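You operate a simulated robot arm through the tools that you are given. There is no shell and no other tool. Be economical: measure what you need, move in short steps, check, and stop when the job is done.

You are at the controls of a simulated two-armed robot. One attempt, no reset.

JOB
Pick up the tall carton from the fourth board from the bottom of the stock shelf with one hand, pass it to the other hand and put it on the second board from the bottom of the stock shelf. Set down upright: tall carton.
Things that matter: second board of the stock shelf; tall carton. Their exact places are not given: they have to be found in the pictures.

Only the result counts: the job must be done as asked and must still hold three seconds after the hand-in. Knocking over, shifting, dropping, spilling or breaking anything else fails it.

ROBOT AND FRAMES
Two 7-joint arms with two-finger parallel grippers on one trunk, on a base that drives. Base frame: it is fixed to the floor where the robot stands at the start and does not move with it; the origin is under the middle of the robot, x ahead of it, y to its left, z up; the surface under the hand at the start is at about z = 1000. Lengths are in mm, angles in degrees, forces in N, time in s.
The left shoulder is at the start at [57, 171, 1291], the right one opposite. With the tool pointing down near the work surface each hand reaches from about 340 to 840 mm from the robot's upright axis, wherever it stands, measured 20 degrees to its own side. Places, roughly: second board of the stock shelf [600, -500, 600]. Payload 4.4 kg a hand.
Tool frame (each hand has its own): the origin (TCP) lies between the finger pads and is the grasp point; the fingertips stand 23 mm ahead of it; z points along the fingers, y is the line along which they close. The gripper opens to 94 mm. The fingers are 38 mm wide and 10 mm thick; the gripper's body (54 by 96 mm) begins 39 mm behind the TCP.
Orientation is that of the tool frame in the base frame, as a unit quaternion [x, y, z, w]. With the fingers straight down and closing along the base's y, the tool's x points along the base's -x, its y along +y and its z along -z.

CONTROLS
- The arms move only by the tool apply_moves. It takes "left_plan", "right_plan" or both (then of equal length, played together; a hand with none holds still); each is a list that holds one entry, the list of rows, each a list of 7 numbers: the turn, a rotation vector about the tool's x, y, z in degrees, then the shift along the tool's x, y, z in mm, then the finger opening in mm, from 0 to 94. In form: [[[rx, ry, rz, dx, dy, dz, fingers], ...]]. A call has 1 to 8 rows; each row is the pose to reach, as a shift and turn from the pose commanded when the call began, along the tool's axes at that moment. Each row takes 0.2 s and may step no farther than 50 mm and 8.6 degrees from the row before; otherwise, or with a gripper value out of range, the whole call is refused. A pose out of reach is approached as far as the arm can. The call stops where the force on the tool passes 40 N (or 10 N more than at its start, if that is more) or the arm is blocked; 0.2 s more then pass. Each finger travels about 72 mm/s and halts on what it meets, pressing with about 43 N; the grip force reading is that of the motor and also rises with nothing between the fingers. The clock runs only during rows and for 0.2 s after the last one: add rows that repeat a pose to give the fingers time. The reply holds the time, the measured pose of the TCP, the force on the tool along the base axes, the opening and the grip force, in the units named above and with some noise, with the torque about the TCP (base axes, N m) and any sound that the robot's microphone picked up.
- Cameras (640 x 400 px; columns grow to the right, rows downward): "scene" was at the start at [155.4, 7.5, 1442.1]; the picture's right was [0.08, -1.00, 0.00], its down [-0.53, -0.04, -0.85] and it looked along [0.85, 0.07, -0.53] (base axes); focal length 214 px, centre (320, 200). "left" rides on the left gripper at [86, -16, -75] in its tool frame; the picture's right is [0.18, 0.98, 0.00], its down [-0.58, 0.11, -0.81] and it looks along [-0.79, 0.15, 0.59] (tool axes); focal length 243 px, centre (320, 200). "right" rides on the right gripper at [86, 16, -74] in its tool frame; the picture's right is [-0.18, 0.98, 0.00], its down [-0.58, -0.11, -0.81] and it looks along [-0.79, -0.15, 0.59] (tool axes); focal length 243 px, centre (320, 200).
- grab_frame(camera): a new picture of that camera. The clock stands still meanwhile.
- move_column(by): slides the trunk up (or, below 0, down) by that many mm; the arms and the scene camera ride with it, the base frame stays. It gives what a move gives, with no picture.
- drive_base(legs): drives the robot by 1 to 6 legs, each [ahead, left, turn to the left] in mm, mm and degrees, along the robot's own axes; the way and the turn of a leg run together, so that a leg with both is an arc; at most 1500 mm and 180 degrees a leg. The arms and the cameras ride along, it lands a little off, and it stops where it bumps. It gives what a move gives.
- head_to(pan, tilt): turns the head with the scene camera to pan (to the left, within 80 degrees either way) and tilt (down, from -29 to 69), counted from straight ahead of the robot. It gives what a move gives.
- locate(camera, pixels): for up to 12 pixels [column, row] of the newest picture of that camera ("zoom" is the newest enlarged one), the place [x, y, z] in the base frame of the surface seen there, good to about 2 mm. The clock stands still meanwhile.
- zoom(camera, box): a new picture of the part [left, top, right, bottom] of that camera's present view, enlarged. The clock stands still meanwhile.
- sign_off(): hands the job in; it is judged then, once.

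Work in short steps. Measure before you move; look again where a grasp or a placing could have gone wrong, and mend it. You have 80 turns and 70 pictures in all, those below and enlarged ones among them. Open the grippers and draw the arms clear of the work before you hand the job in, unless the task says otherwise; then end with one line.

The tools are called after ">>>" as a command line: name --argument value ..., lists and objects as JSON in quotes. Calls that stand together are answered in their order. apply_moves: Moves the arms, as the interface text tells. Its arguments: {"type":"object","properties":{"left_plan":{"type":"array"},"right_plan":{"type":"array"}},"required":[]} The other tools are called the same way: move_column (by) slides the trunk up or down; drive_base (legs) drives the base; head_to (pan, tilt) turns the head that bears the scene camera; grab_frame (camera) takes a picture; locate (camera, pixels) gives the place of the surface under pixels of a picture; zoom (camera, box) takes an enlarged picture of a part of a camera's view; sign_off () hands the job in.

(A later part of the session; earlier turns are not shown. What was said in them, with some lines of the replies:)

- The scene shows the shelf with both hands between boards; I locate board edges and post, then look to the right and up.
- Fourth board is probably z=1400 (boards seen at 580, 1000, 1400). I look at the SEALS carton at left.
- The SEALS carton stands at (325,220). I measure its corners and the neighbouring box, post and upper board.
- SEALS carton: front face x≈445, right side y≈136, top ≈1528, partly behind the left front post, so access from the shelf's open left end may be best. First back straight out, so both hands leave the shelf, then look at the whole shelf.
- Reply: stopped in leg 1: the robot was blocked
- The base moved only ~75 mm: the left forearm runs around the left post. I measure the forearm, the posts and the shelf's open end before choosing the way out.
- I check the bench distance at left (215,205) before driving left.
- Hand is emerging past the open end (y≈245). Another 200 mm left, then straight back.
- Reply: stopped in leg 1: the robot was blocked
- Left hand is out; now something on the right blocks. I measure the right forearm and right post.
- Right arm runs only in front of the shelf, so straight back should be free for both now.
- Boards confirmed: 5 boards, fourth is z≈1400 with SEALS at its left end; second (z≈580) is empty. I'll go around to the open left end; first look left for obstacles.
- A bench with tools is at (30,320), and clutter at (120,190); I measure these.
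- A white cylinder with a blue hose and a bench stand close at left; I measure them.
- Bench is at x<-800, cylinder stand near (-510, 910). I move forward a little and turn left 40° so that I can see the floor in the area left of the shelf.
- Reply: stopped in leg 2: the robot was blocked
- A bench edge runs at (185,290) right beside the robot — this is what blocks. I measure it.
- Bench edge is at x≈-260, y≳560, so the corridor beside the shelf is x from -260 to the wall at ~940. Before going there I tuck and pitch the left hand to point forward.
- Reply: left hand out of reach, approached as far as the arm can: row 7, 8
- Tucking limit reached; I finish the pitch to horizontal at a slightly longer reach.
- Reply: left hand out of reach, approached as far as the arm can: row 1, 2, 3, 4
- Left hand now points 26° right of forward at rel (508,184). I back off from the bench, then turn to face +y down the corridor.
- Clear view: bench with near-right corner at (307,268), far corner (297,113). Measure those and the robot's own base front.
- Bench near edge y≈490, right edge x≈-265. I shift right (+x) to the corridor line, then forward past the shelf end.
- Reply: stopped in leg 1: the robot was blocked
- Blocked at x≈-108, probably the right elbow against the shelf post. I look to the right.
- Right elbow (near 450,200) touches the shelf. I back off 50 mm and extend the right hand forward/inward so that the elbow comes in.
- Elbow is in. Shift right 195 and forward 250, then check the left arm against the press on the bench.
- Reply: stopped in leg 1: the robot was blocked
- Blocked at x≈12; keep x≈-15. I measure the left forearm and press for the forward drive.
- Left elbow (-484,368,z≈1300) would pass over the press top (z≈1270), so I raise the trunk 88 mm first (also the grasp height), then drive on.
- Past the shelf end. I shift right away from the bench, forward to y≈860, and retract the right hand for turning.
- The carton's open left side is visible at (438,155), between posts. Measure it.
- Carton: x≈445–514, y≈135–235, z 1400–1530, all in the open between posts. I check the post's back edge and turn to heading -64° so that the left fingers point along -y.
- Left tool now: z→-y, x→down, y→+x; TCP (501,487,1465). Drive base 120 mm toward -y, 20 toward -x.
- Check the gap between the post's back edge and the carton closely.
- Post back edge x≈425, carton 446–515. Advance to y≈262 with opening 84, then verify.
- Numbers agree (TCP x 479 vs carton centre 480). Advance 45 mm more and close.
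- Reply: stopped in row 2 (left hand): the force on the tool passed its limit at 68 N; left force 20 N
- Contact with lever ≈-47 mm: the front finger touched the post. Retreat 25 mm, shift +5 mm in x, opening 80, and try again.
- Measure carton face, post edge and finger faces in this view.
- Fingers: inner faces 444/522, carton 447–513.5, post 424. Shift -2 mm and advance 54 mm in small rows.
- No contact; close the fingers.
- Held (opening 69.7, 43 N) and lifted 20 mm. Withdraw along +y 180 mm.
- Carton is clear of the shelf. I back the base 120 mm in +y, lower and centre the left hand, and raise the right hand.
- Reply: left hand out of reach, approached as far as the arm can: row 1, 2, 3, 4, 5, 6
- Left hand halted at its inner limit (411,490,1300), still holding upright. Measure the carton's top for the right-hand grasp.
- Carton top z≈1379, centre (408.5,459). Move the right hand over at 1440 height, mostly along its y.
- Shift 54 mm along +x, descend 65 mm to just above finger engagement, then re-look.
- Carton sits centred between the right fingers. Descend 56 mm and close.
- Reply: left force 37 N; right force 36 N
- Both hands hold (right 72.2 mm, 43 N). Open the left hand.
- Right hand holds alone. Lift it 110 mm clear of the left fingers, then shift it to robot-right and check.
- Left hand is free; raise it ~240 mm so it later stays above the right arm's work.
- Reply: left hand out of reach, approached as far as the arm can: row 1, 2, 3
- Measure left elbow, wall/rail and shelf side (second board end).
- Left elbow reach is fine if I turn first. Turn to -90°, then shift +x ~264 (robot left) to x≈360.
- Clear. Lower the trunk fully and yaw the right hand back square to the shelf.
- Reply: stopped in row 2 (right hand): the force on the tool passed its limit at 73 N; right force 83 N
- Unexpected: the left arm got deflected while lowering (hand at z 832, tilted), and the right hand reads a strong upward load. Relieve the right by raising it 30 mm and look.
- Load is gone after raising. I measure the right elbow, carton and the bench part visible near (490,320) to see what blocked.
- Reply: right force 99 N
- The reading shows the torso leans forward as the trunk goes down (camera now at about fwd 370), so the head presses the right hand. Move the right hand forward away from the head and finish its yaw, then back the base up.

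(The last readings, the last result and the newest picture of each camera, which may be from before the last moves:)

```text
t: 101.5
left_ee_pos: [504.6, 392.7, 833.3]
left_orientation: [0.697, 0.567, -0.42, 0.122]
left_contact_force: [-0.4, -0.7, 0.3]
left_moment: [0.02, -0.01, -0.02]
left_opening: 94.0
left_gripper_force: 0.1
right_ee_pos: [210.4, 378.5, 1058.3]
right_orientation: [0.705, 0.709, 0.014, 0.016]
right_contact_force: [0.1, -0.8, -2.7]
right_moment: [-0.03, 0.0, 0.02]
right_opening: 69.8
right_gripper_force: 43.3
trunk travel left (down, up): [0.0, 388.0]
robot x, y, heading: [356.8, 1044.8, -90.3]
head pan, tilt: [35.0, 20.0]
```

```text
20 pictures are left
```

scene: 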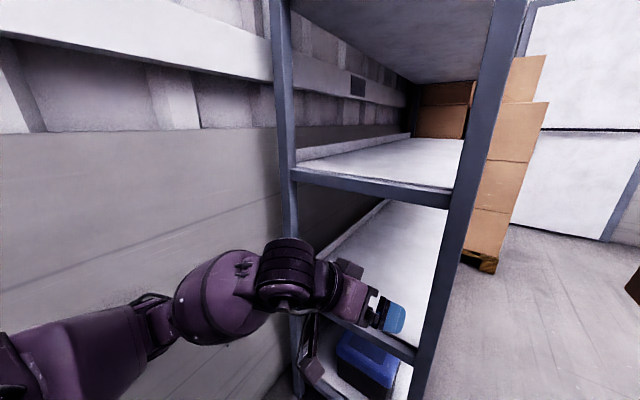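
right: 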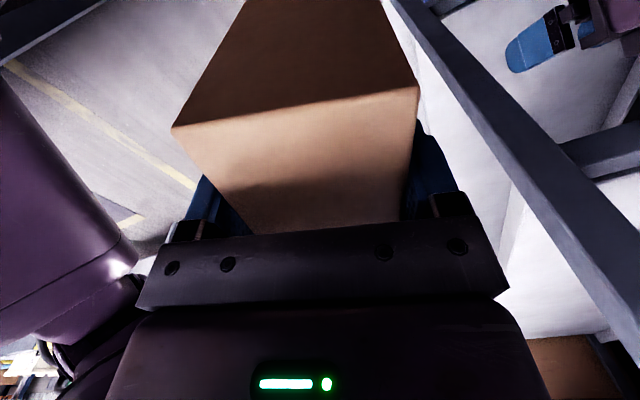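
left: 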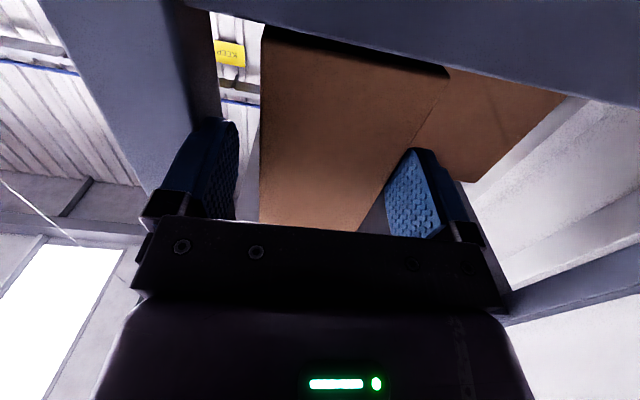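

Left hand is clear of the shelf. Raise it 330 mm out of the way.

>>> apply_moves --left_plan '[[[0, 0, 0, -30, -13, -25, 94], [0, 0, 0, -60, -25, -51, 94], [0, 0, 0, -90, -38, -76, 94], [0, 0, 0, -120, -50, -102, 94], [0, 0, 0, -150, -63, -127, 94], [0, 0, 0, -180, -76, -152, 94], [0, 0, 0, -210, -88, -178, 94], [0, 0, 0, -239, -101, -203, 94]]]'

>>> head_to --pan 10 --tilt 35

>>> grab_frame --camera "scene"

```text
t: 103.3
left_ee_pos: [504.4, 392.5, 1163.8]
left_orientation: [0.698, 0.566, -0.421, 0.122]
left_contact_force: [1.1, -0.4, 0.5]
left_moment: [-0.01, 0.03, 0.05]
left_opening: 94.3
left_gripper_force: 0.1
left hand out of reach, approached as far as the arm can: row 1
right_ee_pos: [210.8, 378.3, 1057.6]
right_orientation: [0.705, 0.709, 0.014, 0.016]
right_contact_force: [-0.8, -0.2, -2.3]
right_moment: [0.0, 0.02, -0.01]
right_opening: 69.9
right_gripper_force: 43.0
trunk travel left (down, up): [0.0, 388.0]
robot x, y, heading: [359.4, 1045.4, -90.0]
head pan, tilt: [35.0, 20.0]
```

```text
t: 104.2
left_ee_pos: [503.5, 392.1, 1161.5]
left_orientation: [0.698, 0.567, -0.421, 0.121]
left_contact_force: [-0.8, -0.8, 0.5]
left_moment: [-0.01, -0.02, 0.02]
left_opening: 94.0
left_gripper_force: 0.0
right_ee_pos: [211.2, 377.5, 1057.1]
right_orientation: [0.705, 0.709, 0.015, 0.016]
right_contact_force: [0.0, 1.3, -2.5]
right_moment: [0.02, -0.01, 0.01]
right_opening: 69.9
right_gripper_force: 42.4
trunk travel left (down, up): [0.0, 388.0]
robot x, y, heading: [361.5, 1050.5, -90.2]
head pan, tilt: [10.0, 35.0]
```

```text
19 pictures are left
```

scene: 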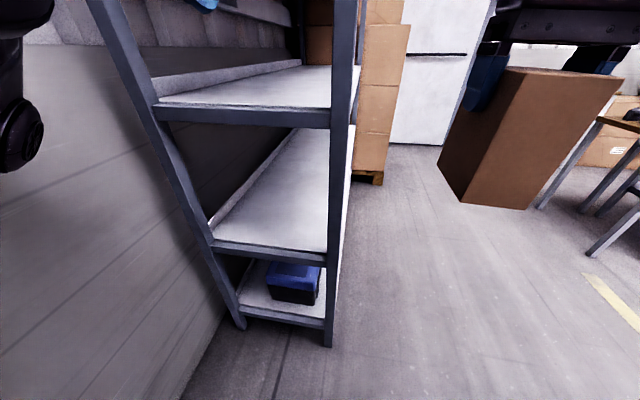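

Clear view of the second board's end at (270,240). Measure it, the upper beam's underside and the carton's bottom.

>>> locate --camera "scene" --pixels '[[280, 240], [320, 245], [280, 252], [215, 240], [290, 180], [250, 122], [325, 126], [335, 200], [465, 200], [525, 207], [441, 160], [515, 80]]'

```text
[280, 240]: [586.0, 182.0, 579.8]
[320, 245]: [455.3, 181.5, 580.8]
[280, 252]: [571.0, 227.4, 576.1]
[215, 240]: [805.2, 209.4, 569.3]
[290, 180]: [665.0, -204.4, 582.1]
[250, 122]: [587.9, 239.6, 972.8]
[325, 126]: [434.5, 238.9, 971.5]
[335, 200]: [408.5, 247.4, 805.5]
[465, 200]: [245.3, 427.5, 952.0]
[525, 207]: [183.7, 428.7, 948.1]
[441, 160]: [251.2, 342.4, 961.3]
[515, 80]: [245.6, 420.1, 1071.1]
```

Check the carton's tilt in the grip with a zoom.

>>> zoom --camera "scene" --box '[420, 0, 640, 220]'

```text
1.82 times, centred on (530, 110) of scene
```

zoom: 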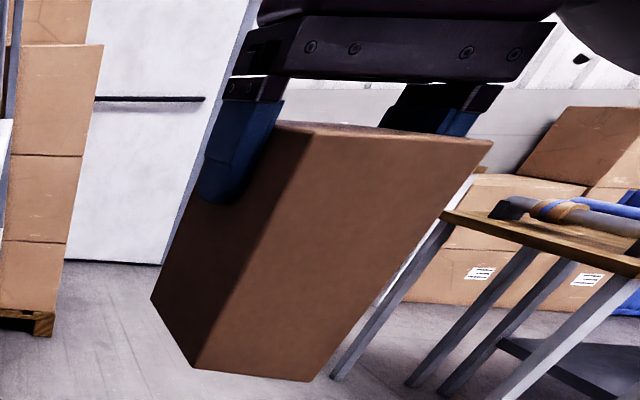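

>>> locate --camera "zoom" --pixels '[[195, 363], [155, 298], [305, 376], [310, 145], [285, 130], [480, 148], [205, 360], [175, 250], [225, 340], [430, 180], [170, 318]]'

```text
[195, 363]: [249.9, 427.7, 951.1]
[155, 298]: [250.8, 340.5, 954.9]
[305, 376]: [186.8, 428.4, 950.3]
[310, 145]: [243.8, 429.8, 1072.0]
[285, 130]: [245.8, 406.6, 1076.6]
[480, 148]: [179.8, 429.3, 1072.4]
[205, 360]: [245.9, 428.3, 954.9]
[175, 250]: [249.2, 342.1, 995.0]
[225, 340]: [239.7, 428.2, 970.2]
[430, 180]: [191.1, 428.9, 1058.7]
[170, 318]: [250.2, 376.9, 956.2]
```

Carton tilts ~2.5° with the tool; I correct that and move down first, then sideways toward x=510 in front of the open end.

>>> apply_moves --right_plan '[[[1.2, 0, 0, 0, 0, 45, 50], [2.5, 0, 0, 0, 0, 90, 50], [2.5, 0, 0, 0, 0, 135, 50], [2.5, 0, 0, 0, 0, 180, 50], [2.5, 0, 0, 0, 35, 210, 50], [2.5, 0, 0, 0, 70, 240, 50], [2.5, 0, 0, 0, 110, 265, 50], [2.5, 0, 0, 0, 150, 290, 50]]]'

>>> grab_frame --camera "scene"

```text
t: 106.0
left_ee_pos: [504.3, 392.1, 1162.3]
left_orientation: [0.698, 0.567, -0.42, 0.122]
left_contact_force: [0.0, -0.1, -0.1]
left_moment: [-0.01, 0.0, -0.03]
left_opening: 94.0
left_gripper_force: 0.1
right_ee_pos: [376.1, 377.5, 771.7]
right_orientation: [0.705, 0.709, -0.002, 0.001]
right_contact_force: [0.6, -0.1, -2.9]
right_moment: [0.02, 0.0, -0.02]
right_opening: 69.8
right_gripper_force: 42.5
trunk travel left (down, up): [0.0, 388.0]
robot x, y, heading: [361.4, 1046.5, -90.2]
head pan, tilt: [10.0, 35.0]
```

```text
17 pictures are left
```

scene: 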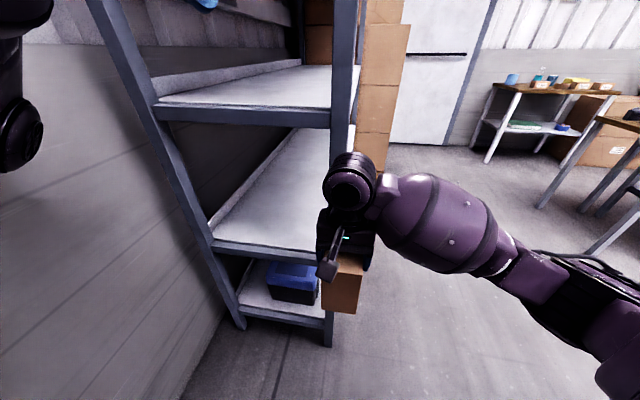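

Now check the left arm's elbow and the right forearm, since the forearm must clear the front post when entering; I plan a heading near -65° with the carton placed further back (x≈670).

>>> locate --camera "scene" --pixels '[[435, 220], [500, 255], [540, 290], [600, 320], [350, 170], [345, 290], [20, 135]]'

>>> head_to --pan 70 --tilt 10

>>> grab_frame --camera "scene"

```text
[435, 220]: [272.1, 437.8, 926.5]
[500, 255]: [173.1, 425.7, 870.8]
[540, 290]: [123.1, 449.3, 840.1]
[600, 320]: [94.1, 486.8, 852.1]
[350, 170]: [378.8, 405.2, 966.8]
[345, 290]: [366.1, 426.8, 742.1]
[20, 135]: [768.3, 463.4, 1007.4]
```

```text
t: 107.3
left_ee_pos: [504.3, 392.0, 1162.2]
left_orientation: [0.697, 0.567, -0.42, 0.121]
left_contact_force: [-0.5, 0.1, -0.6]
left_moment: [0.03, 0.01, -0.01]
left_opening: 94.0
left_gripper_force: 0.0
right_ee_pos: [374.5, 378.4, 771.9]
right_orientation: [0.705, 0.709, -0.002, 0.0]
right_contact_force: [0.9, -0.8, -2.6]
right_moment: [-0.01, -0.04, -0.03]
right_opening: 70.0
right_gripper_force: 43.0
trunk travel left (down, up): [0.0, 388.0]
robot x, y, heading: [358.1, 1044.0, -90.4]
head pan, tilt: [70.0, 10.0]
```

```text
16 pictures are left
```

scene: 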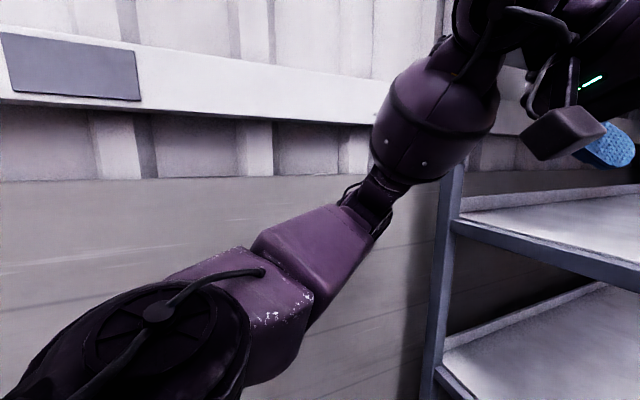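

Right elbow hangs low (z≈840), good for clearing the beam; wrist top is TCP+195. Bring the left hand up/inward 120 mm so its elbow leaves the wall, then turn the base to about -78° and shift.

>>> apply_moves --left_plan '[[[0, 0, 0, -22, -36, -5, 94], [0, 0, 0, -44, -72, -10, 94], [0, 0, 0, -66, -108, -15, 94], [0, 0, 0, -88, -144, -20, 94]]]'

>>> drive_base --legs '[[-25, 35, 0], [0, 0, 12]]'

>>> grab_frame --camera "scene"

```text
t: 108.3
left_ee_pos: [383.5, 392.4, 1284.1]
left_orientation: [0.697, 0.567, -0.42, 0.123]
left_contact_force: [-0.5, 0.3, -0.4]
left_moment: [0.01, -0.03, -0.02]
left_opening: 94.1
left_gripper_force: 0.1
right_ee_pos: [375.3, 378.0, 773.7]
right_orientation: [0.705, 0.709, -0.002, 0.001]
right_contact_force: [0.0, 0.4, -1.6]
right_moment: [-0.02, 0.02, -0.03]
right_opening: 69.8
right_gripper_force: 43.3
trunk travel left (down, up): [0.0, 388.0]
robot x, y, heading: [358.4, 1048.2, -90.3]
head pan, tilt: [70.0, 10.0]
```

```text
t: 110.0
left_ee_pos: [554.4, 435.6, 1282.4]
left_orientation: [0.635, 0.636, -0.407, 0.165]
left_contact_force: [0.8, -0.2, -0.4]
left_moment: [0.01, 0.03, 0.0]
left_opening: 94.1
left_gripper_force: 0.0
right_ee_pos: [547.7, 419.0, 774.2]
right_orientation: [0.628, 0.778, -0.002, 0.0]
right_contact_force: [-0.4, 0.3, -2.4]
right_moment: [0.0, 0.01, 0.0]
right_opening: 69.7
right_gripper_force: 43.0
trunk travel left (down, up): [0.0, 388.0]
robot x, y, heading: [395.6, 1069.5, -78.4]
head pan, tilt: [70.0, 10.0]
```

```text
15 pictures are left
```

scene: 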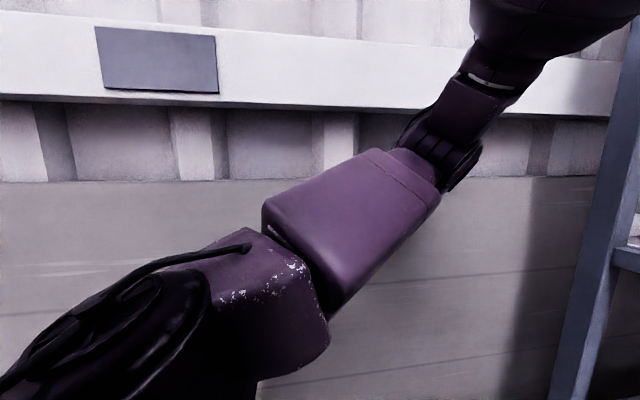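

Now right TCP (548,419,774). Move to about (672,350,720), squaring the yaw.

>>> apply_moves --right_plan '[[[0, 0, 4, -23, 27, 10, 50], [0, 0, 8, -47, 53, 20, 50], [0, 0, 12, -70, 80, 36, 50], [0, 0, 12, -93, 106, 54, 50], [0, 0, 12, -93, 106, 54, 50]]]'

>>> head_to --pan 5 --tilt 35

>>> grab_frame --camera "scene"

```text
t: 111.2
left_ee_pos: [553.7, 436.2, 1282.6]
left_orientation: [0.636, 0.636, -0.405, 0.165]
left_contact_force: [0.9, -0.3, -0.8]
left_moment: [-0.01, 0.0, 0.02]
left_opening: 94.3
left_gripper_force: 0.0
right_ee_pos: [671.7, 349.2, 720.1]
right_orientation: [0.706, 0.708, 0.0, 0.001]
right_contact_force: [-0.8, -0.3, -2.8]
right_moment: [0.0, -0.03, 0.02]
right_opening: 69.8
right_gripper_force: 43.3
trunk travel left (down, up): [0.0, 388.0]
robot x, y, heading: [392.1, 1070.7, -78.1]
head pan, tilt: [70.0, 10.0]
```

```text
t: 112.6
left_ee_pos: [553.8, 434.9, 1284.1]
left_orientation: [0.635, 0.636, -0.406, 0.165]
left_contact_force: [0.5, 0.8, 1.3]
left_moment: [0.0, 0.02, 0.03]
left_opening: 93.9
left_gripper_force: 0.0
right_ee_pos: [671.7, 349.1, 720.4]
right_orientation: [0.706, 0.708, -0.002, 0.0]
right_contact_force: [-0.2, 0.0, -1.6]
right_moment: [0.0, 0.0, 0.01]
right_opening: 69.8
right_gripper_force: 43.1
trunk travel left (down, up): [0.0, 388.0]
robot x, y, heading: [395.6, 1069.0, -78.2]
head pan, tilt: [5.0, 35.0]
```

```text
14 pictures are left
```

scene: 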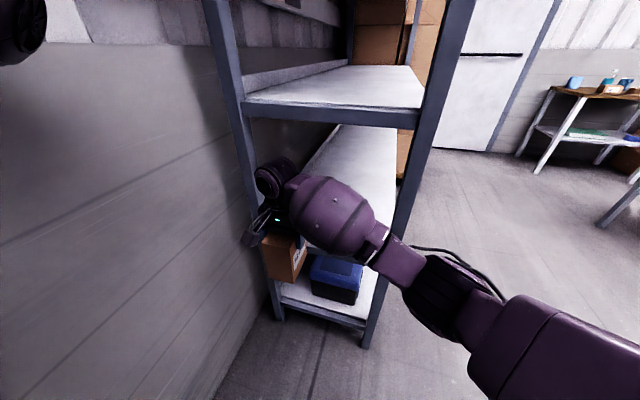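

Measure the carton's bottom edge and the side beam top before entering.

>>> zoom --camera "scene" --box '[220, 140, 420, 320]'

```text
2.22 times, centred on (320, 230) of scene
```

zoom: 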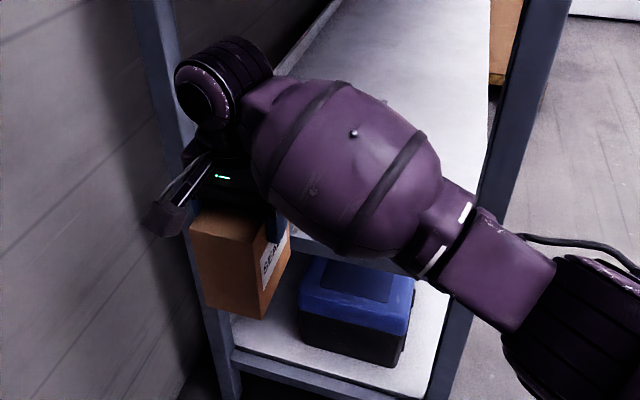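

>>> locate --camera "zoom" --pixels '[[205, 300], [255, 312], [285, 262], [310, 245], [415, 272], [250, 215], [195, 220], [165, 130], [300, 225], [520, 310], [430, 250]]'

```text
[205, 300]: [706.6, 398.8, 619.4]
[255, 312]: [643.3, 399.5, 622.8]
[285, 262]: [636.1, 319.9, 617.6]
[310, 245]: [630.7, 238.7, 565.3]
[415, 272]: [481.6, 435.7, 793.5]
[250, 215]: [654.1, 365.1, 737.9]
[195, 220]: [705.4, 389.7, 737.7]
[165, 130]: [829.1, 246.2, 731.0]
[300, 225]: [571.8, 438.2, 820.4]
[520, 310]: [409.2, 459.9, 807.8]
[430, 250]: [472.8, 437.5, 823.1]
```

Bottom is at ≈612, beam lower. Enter along -y in two stages; first 110 mm.

>>> apply_moves --right_plan '[[[0, 0, 0, -22, 0, 0, 50], [0, 0, 0, -44, 0, 0, 50], [0, 0, 0, -66, 0, 0, 50], [0, 0, 0, -88, 0, 0, 50], [0, 0, 0, -110, 0, 0, 50]]]'

>>> grab_frame --camera "scene"

```text
t: 113.8
left_ee_pos: [553.0, 434.5, 1282.2]
left_orientation: [0.635, 0.636, -0.406, 0.165]
left_contact_force: [0.2, -0.1, -0.3]
left_moment: [-0.04, -0.02, 0.01]
left_opening: 94.1
left_gripper_force: 0.0
right_ee_pos: [671.3, 239.5, 719.7]
right_orientation: [0.706, 0.708, -0.002, 0.0]
right_contact_force: [0.2, -0.4, -3.0]
right_moment: [0.01, 0.02, -0.01]
right_opening: 69.9
right_gripper_force: 42.8
trunk travel left (down, up): [0.0, 388.0]
robot x, y, heading: [396.5, 1068.8, -78.3]
head pan, tilt: [5.0, 35.0]
```

```text
12 pictures are left
```

scene: 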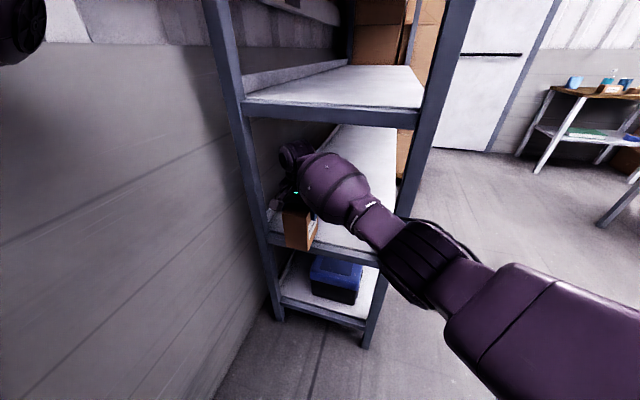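

Check forearm clearance to the post.

>>> locate --camera "scene" --pixels '[[335, 180], [370, 222], [390, 222], [405, 245], [390, 270], [430, 270], [382, 290], [365, 185], [405, 205]]'

```text
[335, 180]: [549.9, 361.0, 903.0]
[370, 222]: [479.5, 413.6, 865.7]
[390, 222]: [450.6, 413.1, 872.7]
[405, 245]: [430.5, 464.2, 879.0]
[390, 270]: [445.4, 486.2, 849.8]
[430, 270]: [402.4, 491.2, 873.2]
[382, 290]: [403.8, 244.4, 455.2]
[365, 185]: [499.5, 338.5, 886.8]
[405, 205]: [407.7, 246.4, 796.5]
```

Forearm is >100 mm from the post. Enter the remaining 95 mm.

>>> apply_moves --right_plan '[[[0, 0, 0, -20, 0, 0, 50], [0, 0, 0, -40, 0, 0, 50], [0, 0, 0, -60, 0, 0, 50], [0, 0, 0, -80, 0, 0, 50], [0, 0, 0, -95, 0, 0, 50], [0, 0, 0, -95, 0, 10, 50]]]'

>>> grab_frame --camera "scene"

```text
t: 114.5
left_ee_pos: [551.6, 440.2, 1286.2]
left_orientation: [0.635, 0.636, -0.406, 0.168]
left_contact_force: [0.0, 0.1, 1.1]
left_moment: [0.0, -0.02, 0.04]
left_opening: 94.0
left_gripper_force: 0.1
right_ee_pos: [637.3, 199.3, 673.3]
right_orientation: [0.715, 0.698, -0.003, -0.027]
right_contact_force: [-6.1, 10.7, 38.0]
right_moment: [-0.27, -0.7, 0.24]
right_opening: 69.8
right_gripper_force: 43.1
right hand out of reach, approached as far as the arm can: row 3
trunk travel left (down, up): [0.0, 388.0]
robot x, y, heading: [392.3, 1072.1, -78.1]
head pan, tilt: [5.0, 35.0]
stopped in row 3 (right hand): the force on the tool passed its limit at 110 N (the readings are from after the stop); the commanded pose is now the measured one
```

```text
11 pictures are left
```

scene: 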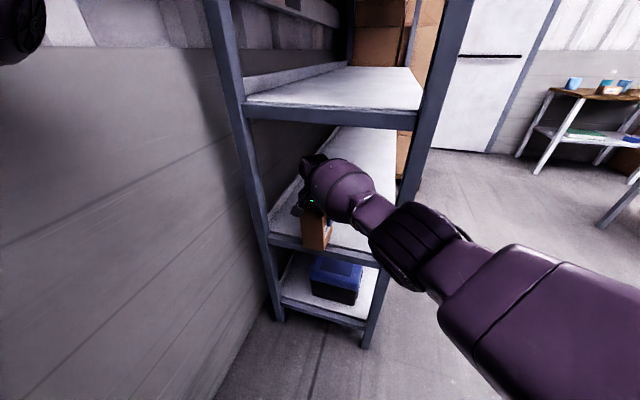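

The reach ran out and the hand dipped, pressing the carton on the board edge. Lift 45 mm and retreat 40 mm, levelling the tool.

>>> apply_moves --right_plan '[[[0, 0, 0, 0, 0, -20, 50], [0, 0, 0, 5, 0, -42, 50], [-1.2, -1, 0, 20, 5, -45, 50], [-2.4, -2, 0, 40, 10, -45, 50], [-2.4, -2, 0, 40, 10, -45, 50]]]'

>>> zoom --camera "scene" --box '[240, 140, 400, 300]'

```text
t: 115.7
left_ee_pos: [554.7, 434.8, 1282.8]
left_orientation: [0.635, 0.638, -0.404, 0.164]
left_contact_force: [0.4, -0.2, -0.5]
left_moment: [0.02, -0.02, -0.01]
left_opening: 93.8
left_gripper_force: 0.1
right_ee_pos: [654.1, 238.6, 713.2]
right_orientation: [0.715, 0.699, 0.004, -0.003]
right_contact_force: [-0.4, -0.2, -2.9]
right_moment: [-0.01, -0.02, 0.0]
right_opening: 69.9
right_gripper_force: 43.1
trunk travel left (down, up): [0.0, 388.0]
robot x, y, heading: [394.3, 1072.1, -78.1]
head pan, tilt: [5.0, 35.0]
```

```text
2.50 times, centred on (320, 220) of scene
```

zoom: 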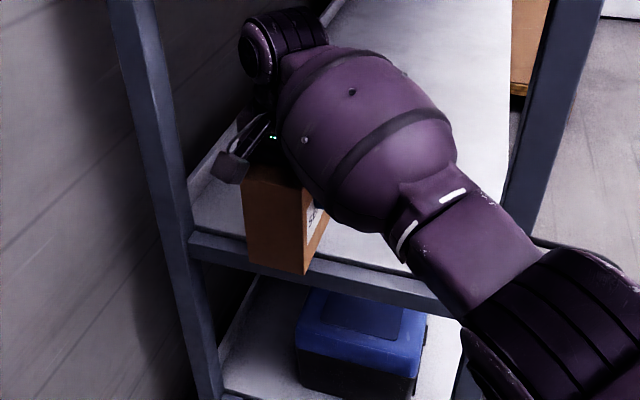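

Measure the carton's near face for height and tilt.

>>> locate --camera "zoom" --pixels '[[252, 258], [300, 268], [250, 185], [298, 195], [308, 258], [325, 222], [275, 225]]'

```text
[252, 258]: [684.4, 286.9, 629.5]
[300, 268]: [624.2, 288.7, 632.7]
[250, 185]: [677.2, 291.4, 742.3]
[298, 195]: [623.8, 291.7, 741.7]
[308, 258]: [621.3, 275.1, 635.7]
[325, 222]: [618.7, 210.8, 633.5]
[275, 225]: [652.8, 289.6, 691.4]
```

Carton now hangs with its bottom ≈87 mm below TCP (slid up), bottom at ≈626, still upright. Drive the base ~97 mm toward the shelf to carry it in instead of reaching.

>>> drive_base --legs '[[97, -8, 0]]'

>>> grab_frame --camera "scene"

```text
t: 116.8
left_ee_pos: [563.9, 340.6, 1280.8]
left_orientation: [0.635, 0.637, -0.404, 0.164]
left_contact_force: [0.8, -0.1, -0.3]
left_moment: [-0.01, 0.02, 0.01]
left_opening: 94.1
left_gripper_force: 0.1
right_ee_pos: [664.8, 143.5, 711.0]
right_orientation: [0.715, 0.699, 0.004, -0.004]
right_contact_force: [0.6, -0.4, -3.1]
right_moment: [0.0, 0.01, 0.0]
right_opening: 69.7
right_gripper_force: 43.1
trunk travel left (down, up): [0.0, 388.0]
robot x, y, heading: [402.7, 974.8, -78.2]
head pan, tilt: [5.0, 35.0]
```

```text
9 pictures are left
```

scene: 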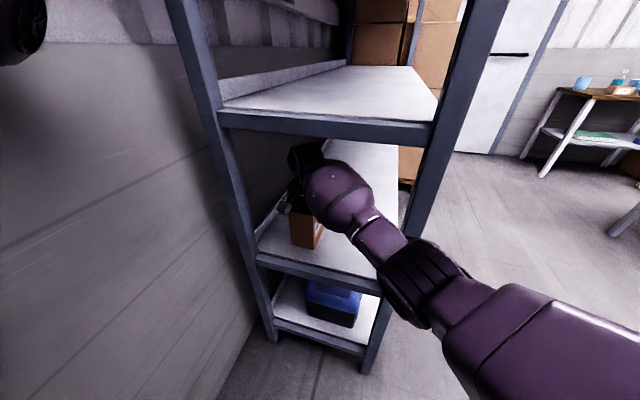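

In place over the board (TCP y=143). Lower slowly ~42 mm to touch down.

>>> apply_moves --right_plan '[[[0, 0, 0, 0, 0, 15, 50], [0, 0, 0, 0, 0, 28, 50], [0, 0, 0, 0, 0, 35, 50], [0, 0, 0, 0, 0, 39, 50], [0, 0, 0, 0, 0, 42, 50]]]'

>>> zoom --camera "scene" --box '[240, 140, 400, 300]'

```text
t: 118.0
left_ee_pos: [564.6, 341.4, 1282.6]
left_orientation: [0.635, 0.636, -0.405, 0.164]
left_contact_force: [-0.8, -0.9, -0.6]
left_moment: [0.0, -0.02, 0.01]
left_opening: 93.8
left_gripper_force: 0.1
right_ee_pos: [664.4, 144.3, 672.2]
right_orientation: [0.716, 0.699, 0.003, -0.002]
right_contact_force: [-1.0, 0.7, 5.7]
right_moment: [0.39, 0.32, 0.0]
right_opening: 69.6
right_gripper_force: 42.5
trunk travel left (down, up): [0.0, 388.0]
robot x, y, heading: [405.4, 974.1, -78.4]
head pan, tilt: [5.0, 35.0]
```

```text
2.50 times, centred on (320, 220) of scene
```

zoom: 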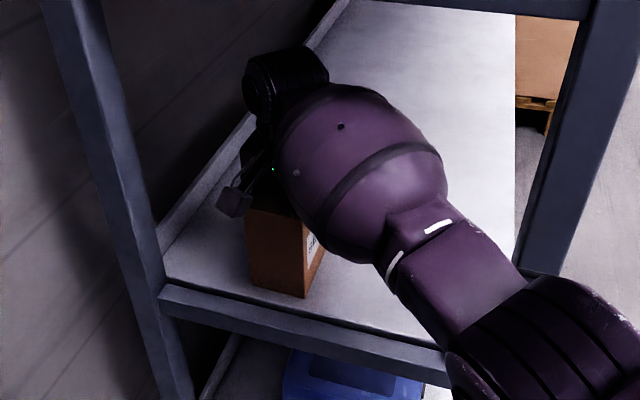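

Touchdown felt (≈+9 N). Settle 2 mm more and open the fingers.

>>> apply_moves --right_plan '[[[0, 0, 0, 0, 0, 2, 50], [0, 0, 0, 0, 0, 2, 72], [0, 0, 0, 0, 0, 2, 80], [0, 0, 0, 0, 0, 2, 90], [0, 0, 0, 0, 0, 2, 90]]]'

>>> zoom --camera "scene" --box '[240, 140, 400, 300]'

```text
t: 119.2
left_ee_pos: [564.4, 342.7, 1283.4]
left_orientation: [0.635, 0.637, -0.405, 0.165]
left_contact_force: [0.9, 0.0, 0.8]
left_moment: [-0.01, 0.0, 0.0]
left_opening: 94.0
left_gripper_force: 0.1
right_ee_pos: [665.1, 145.5, 671.7]
right_orientation: [0.715, 0.699, 0.004, -0.002]
right_contact_force: [-0.3, -1.2, 10.2]
right_moment: [-0.27, 0.08, -0.05]
right_opening: 90.1
right_gripper_force: 0.2
trunk travel left (down, up): [0.0, 388.0]
robot x, y, heading: [404.1, 974.6, -78.4]
head pan, tilt: [5.0, 35.0]
```

```text
2.50 times, centred on (320, 220) of scene
```

zoom: 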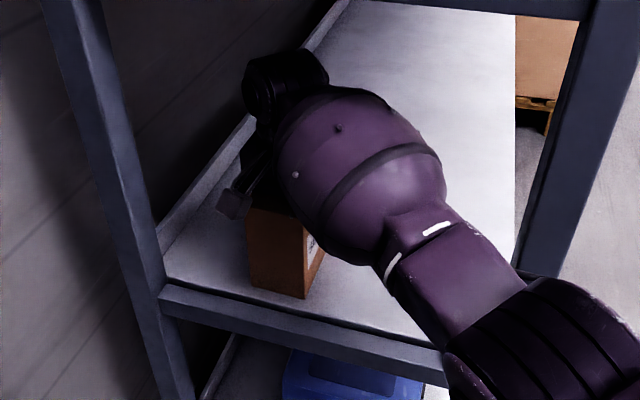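

Released; the palm rests on the carton top. Lift straight up 72 mm (wrist top stays below the 970 beam).

>>> apply_moves --right_plan '[[[0, 0, 0, 0, 0, -10, 90], [0, 0, 0, 0, 0, -22, 90], [0, 0, 0, 0, 0, -36, 90], [0, 0, 0, 0, 0, -50, 90], [0, 0, 0, 0, 0, -64, 90], [0, 0, 0, 0, 0, -74, 90]]]'

>>> zoom --camera "scene" --box '[240, 140, 400, 300]'

```text
t: 120.6
left_ee_pos: [566.1, 341.2, 1282.0]
left_orientation: [0.635, 0.637, -0.405, 0.165]
left_contact_force: [-0.4, 0.8, -0.1]
left_moment: [-0.04, 0.02, 0.0]
left_opening: 93.9
left_gripper_force: 0.0
right_ee_pos: [662.6, 143.0, 742.3]
right_orientation: [0.714, 0.7, 0.004, -0.003]
right_contact_force: [-0.1, -0.2, 0.3]
right_moment: [-0.04, 0.01, -0.03]
right_opening: 89.9
right_gripper_force: 0.1
trunk travel left (down, up): [0.0, 388.0]
robot x, y, heading: [408.0, 978.4, -78.3]
head pan, tilt: [5.0, 35.0]
```

```text
2.50 times, centred on (320, 220) of scene
```

zoom: 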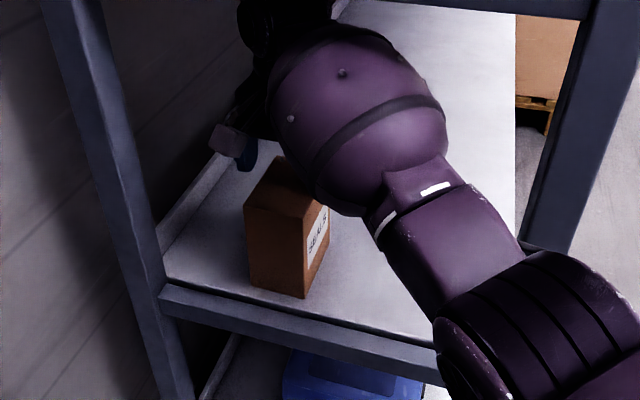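

Carton stands alone. Raise 12 mm more, then back the base out along +y.

>>> apply_moves --right_plan '[[[0, 0, 0, 0, 0, -7, 90], [0, 0, 0, 0, 0, -13, 90]]]'

>>> drive_base --legs '[[-240, 35, 0]]'

>>> grab_frame --camera "scene"

```text
t: 121.2
left_ee_pos: [565.8, 341.9, 1282.4]
left_orientation: [0.635, 0.636, -0.406, 0.165]
left_contact_force: [1.0, 0.8, -0.6]
left_moment: [-0.04, -0.03, -0.03]
left_opening: 94.1
left_gripper_force: 0.0
right_ee_pos: [663.8, 144.0, 755.2]
right_orientation: [0.715, 0.699, 0.004, -0.004]
right_contact_force: [0.3, -0.1, -0.5]
right_moment: [0.0, 0.01, -0.02]
right_opening: 90.1
right_gripper_force: 0.0
trunk travel left (down, up): [0.0, 388.0]
robot x, y, heading: [408.0, 978.8, -78.4]
head pan, tilt: [5.0, 35.0]
```

```text
t: 123.0
left_ee_pos: [551.4, 586.7, 1282.1]
left_orientation: [0.635, 0.637, -0.405, 0.165]
left_contact_force: [0.1, 0.4, 0.1]
left_moment: [0.02, -0.01, 0.01]
left_opening: 93.8
left_gripper_force: 0.0
right_ee_pos: [650.5, 388.0, 756.8]
right_orientation: [0.715, 0.699, 0.004, -0.004]
right_contact_force: [-0.2, 0.2, 0.5]
right_moment: [-0.01, 0.0, 0.0]
right_opening: 90.1
right_gripper_force: 0.1
trunk travel left (down, up): [0.0, 388.0]
robot x, y, heading: [393.3, 1225.9, -78.2]
head pan, tilt: [5.0, 35.0]
```

```text
5 pictures are left
```

scene: 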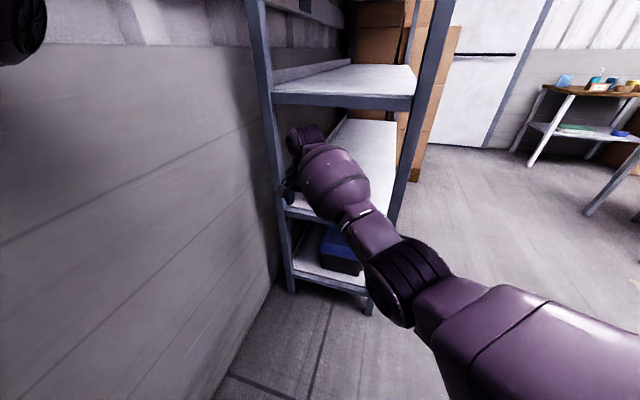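

Both hands are out. Move the right hand aside (-x) to see the carton.

>>> apply_moves --right_plan '[[[0, 0, 0, 15, -40, 0, 90], [0, 0, 0, 30, -80, 0, 90], [0, 0, 0, 40, -120, 0, 90], [0, 0, 0, 40, -160, 0, 90], [0, 0, 0, 40, -200, 0, 90]]]'

>>> zoom --camera "scene" --box '[240, 80, 440, 300]'

```text
t: 124.2
left_ee_pos: [550.6, 586.9, 1282.4]
left_orientation: [0.635, 0.637, -0.404, 0.165]
left_contact_force: [0.3, 0.9, 0.3]
left_moment: [0.01, -0.02, 0.0]
left_opening: 93.9
left_gripper_force: 0.1
right_ee_pos: [448.0, 433.0, 755.7]
right_orientation: [0.714, 0.7, 0.004, -0.004]
right_contact_force: [0.6, 0.2, 0.3]
right_moment: [0.0, -0.01, 0.01]
right_opening: 90.1
right_gripper_force: 0.0
trunk travel left (down, up): [0.0, 388.0]
robot x, y, heading: [392.6, 1221.1, -78.1]
head pan, tilt: [5.0, 35.0]
```

```text
1.82 times, centred on (340, 190) of scene
```

zoom: 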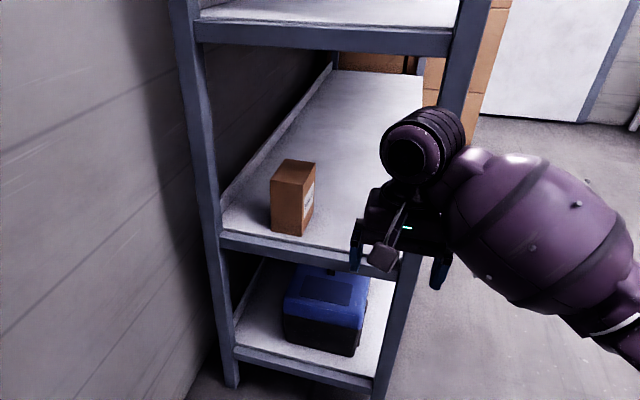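

The carton stands upright on the second board (at 292,195 in the zoom), both grippers are open and clear, and nothing else looks disturbed. Handing in.

>>> sign_off

```text
The job is handed in.
```

The tall "SEALS" carton was taken from the fourth board with the left hand, passed to the right hand, and now stands upright on the second board; the job is handed in. The base, an elbow, the left fingers and the carton bumped shelf posts, the bench corner and a board edge along the way. The last pictures showed nothing out of place, but they did not cover everything touched.
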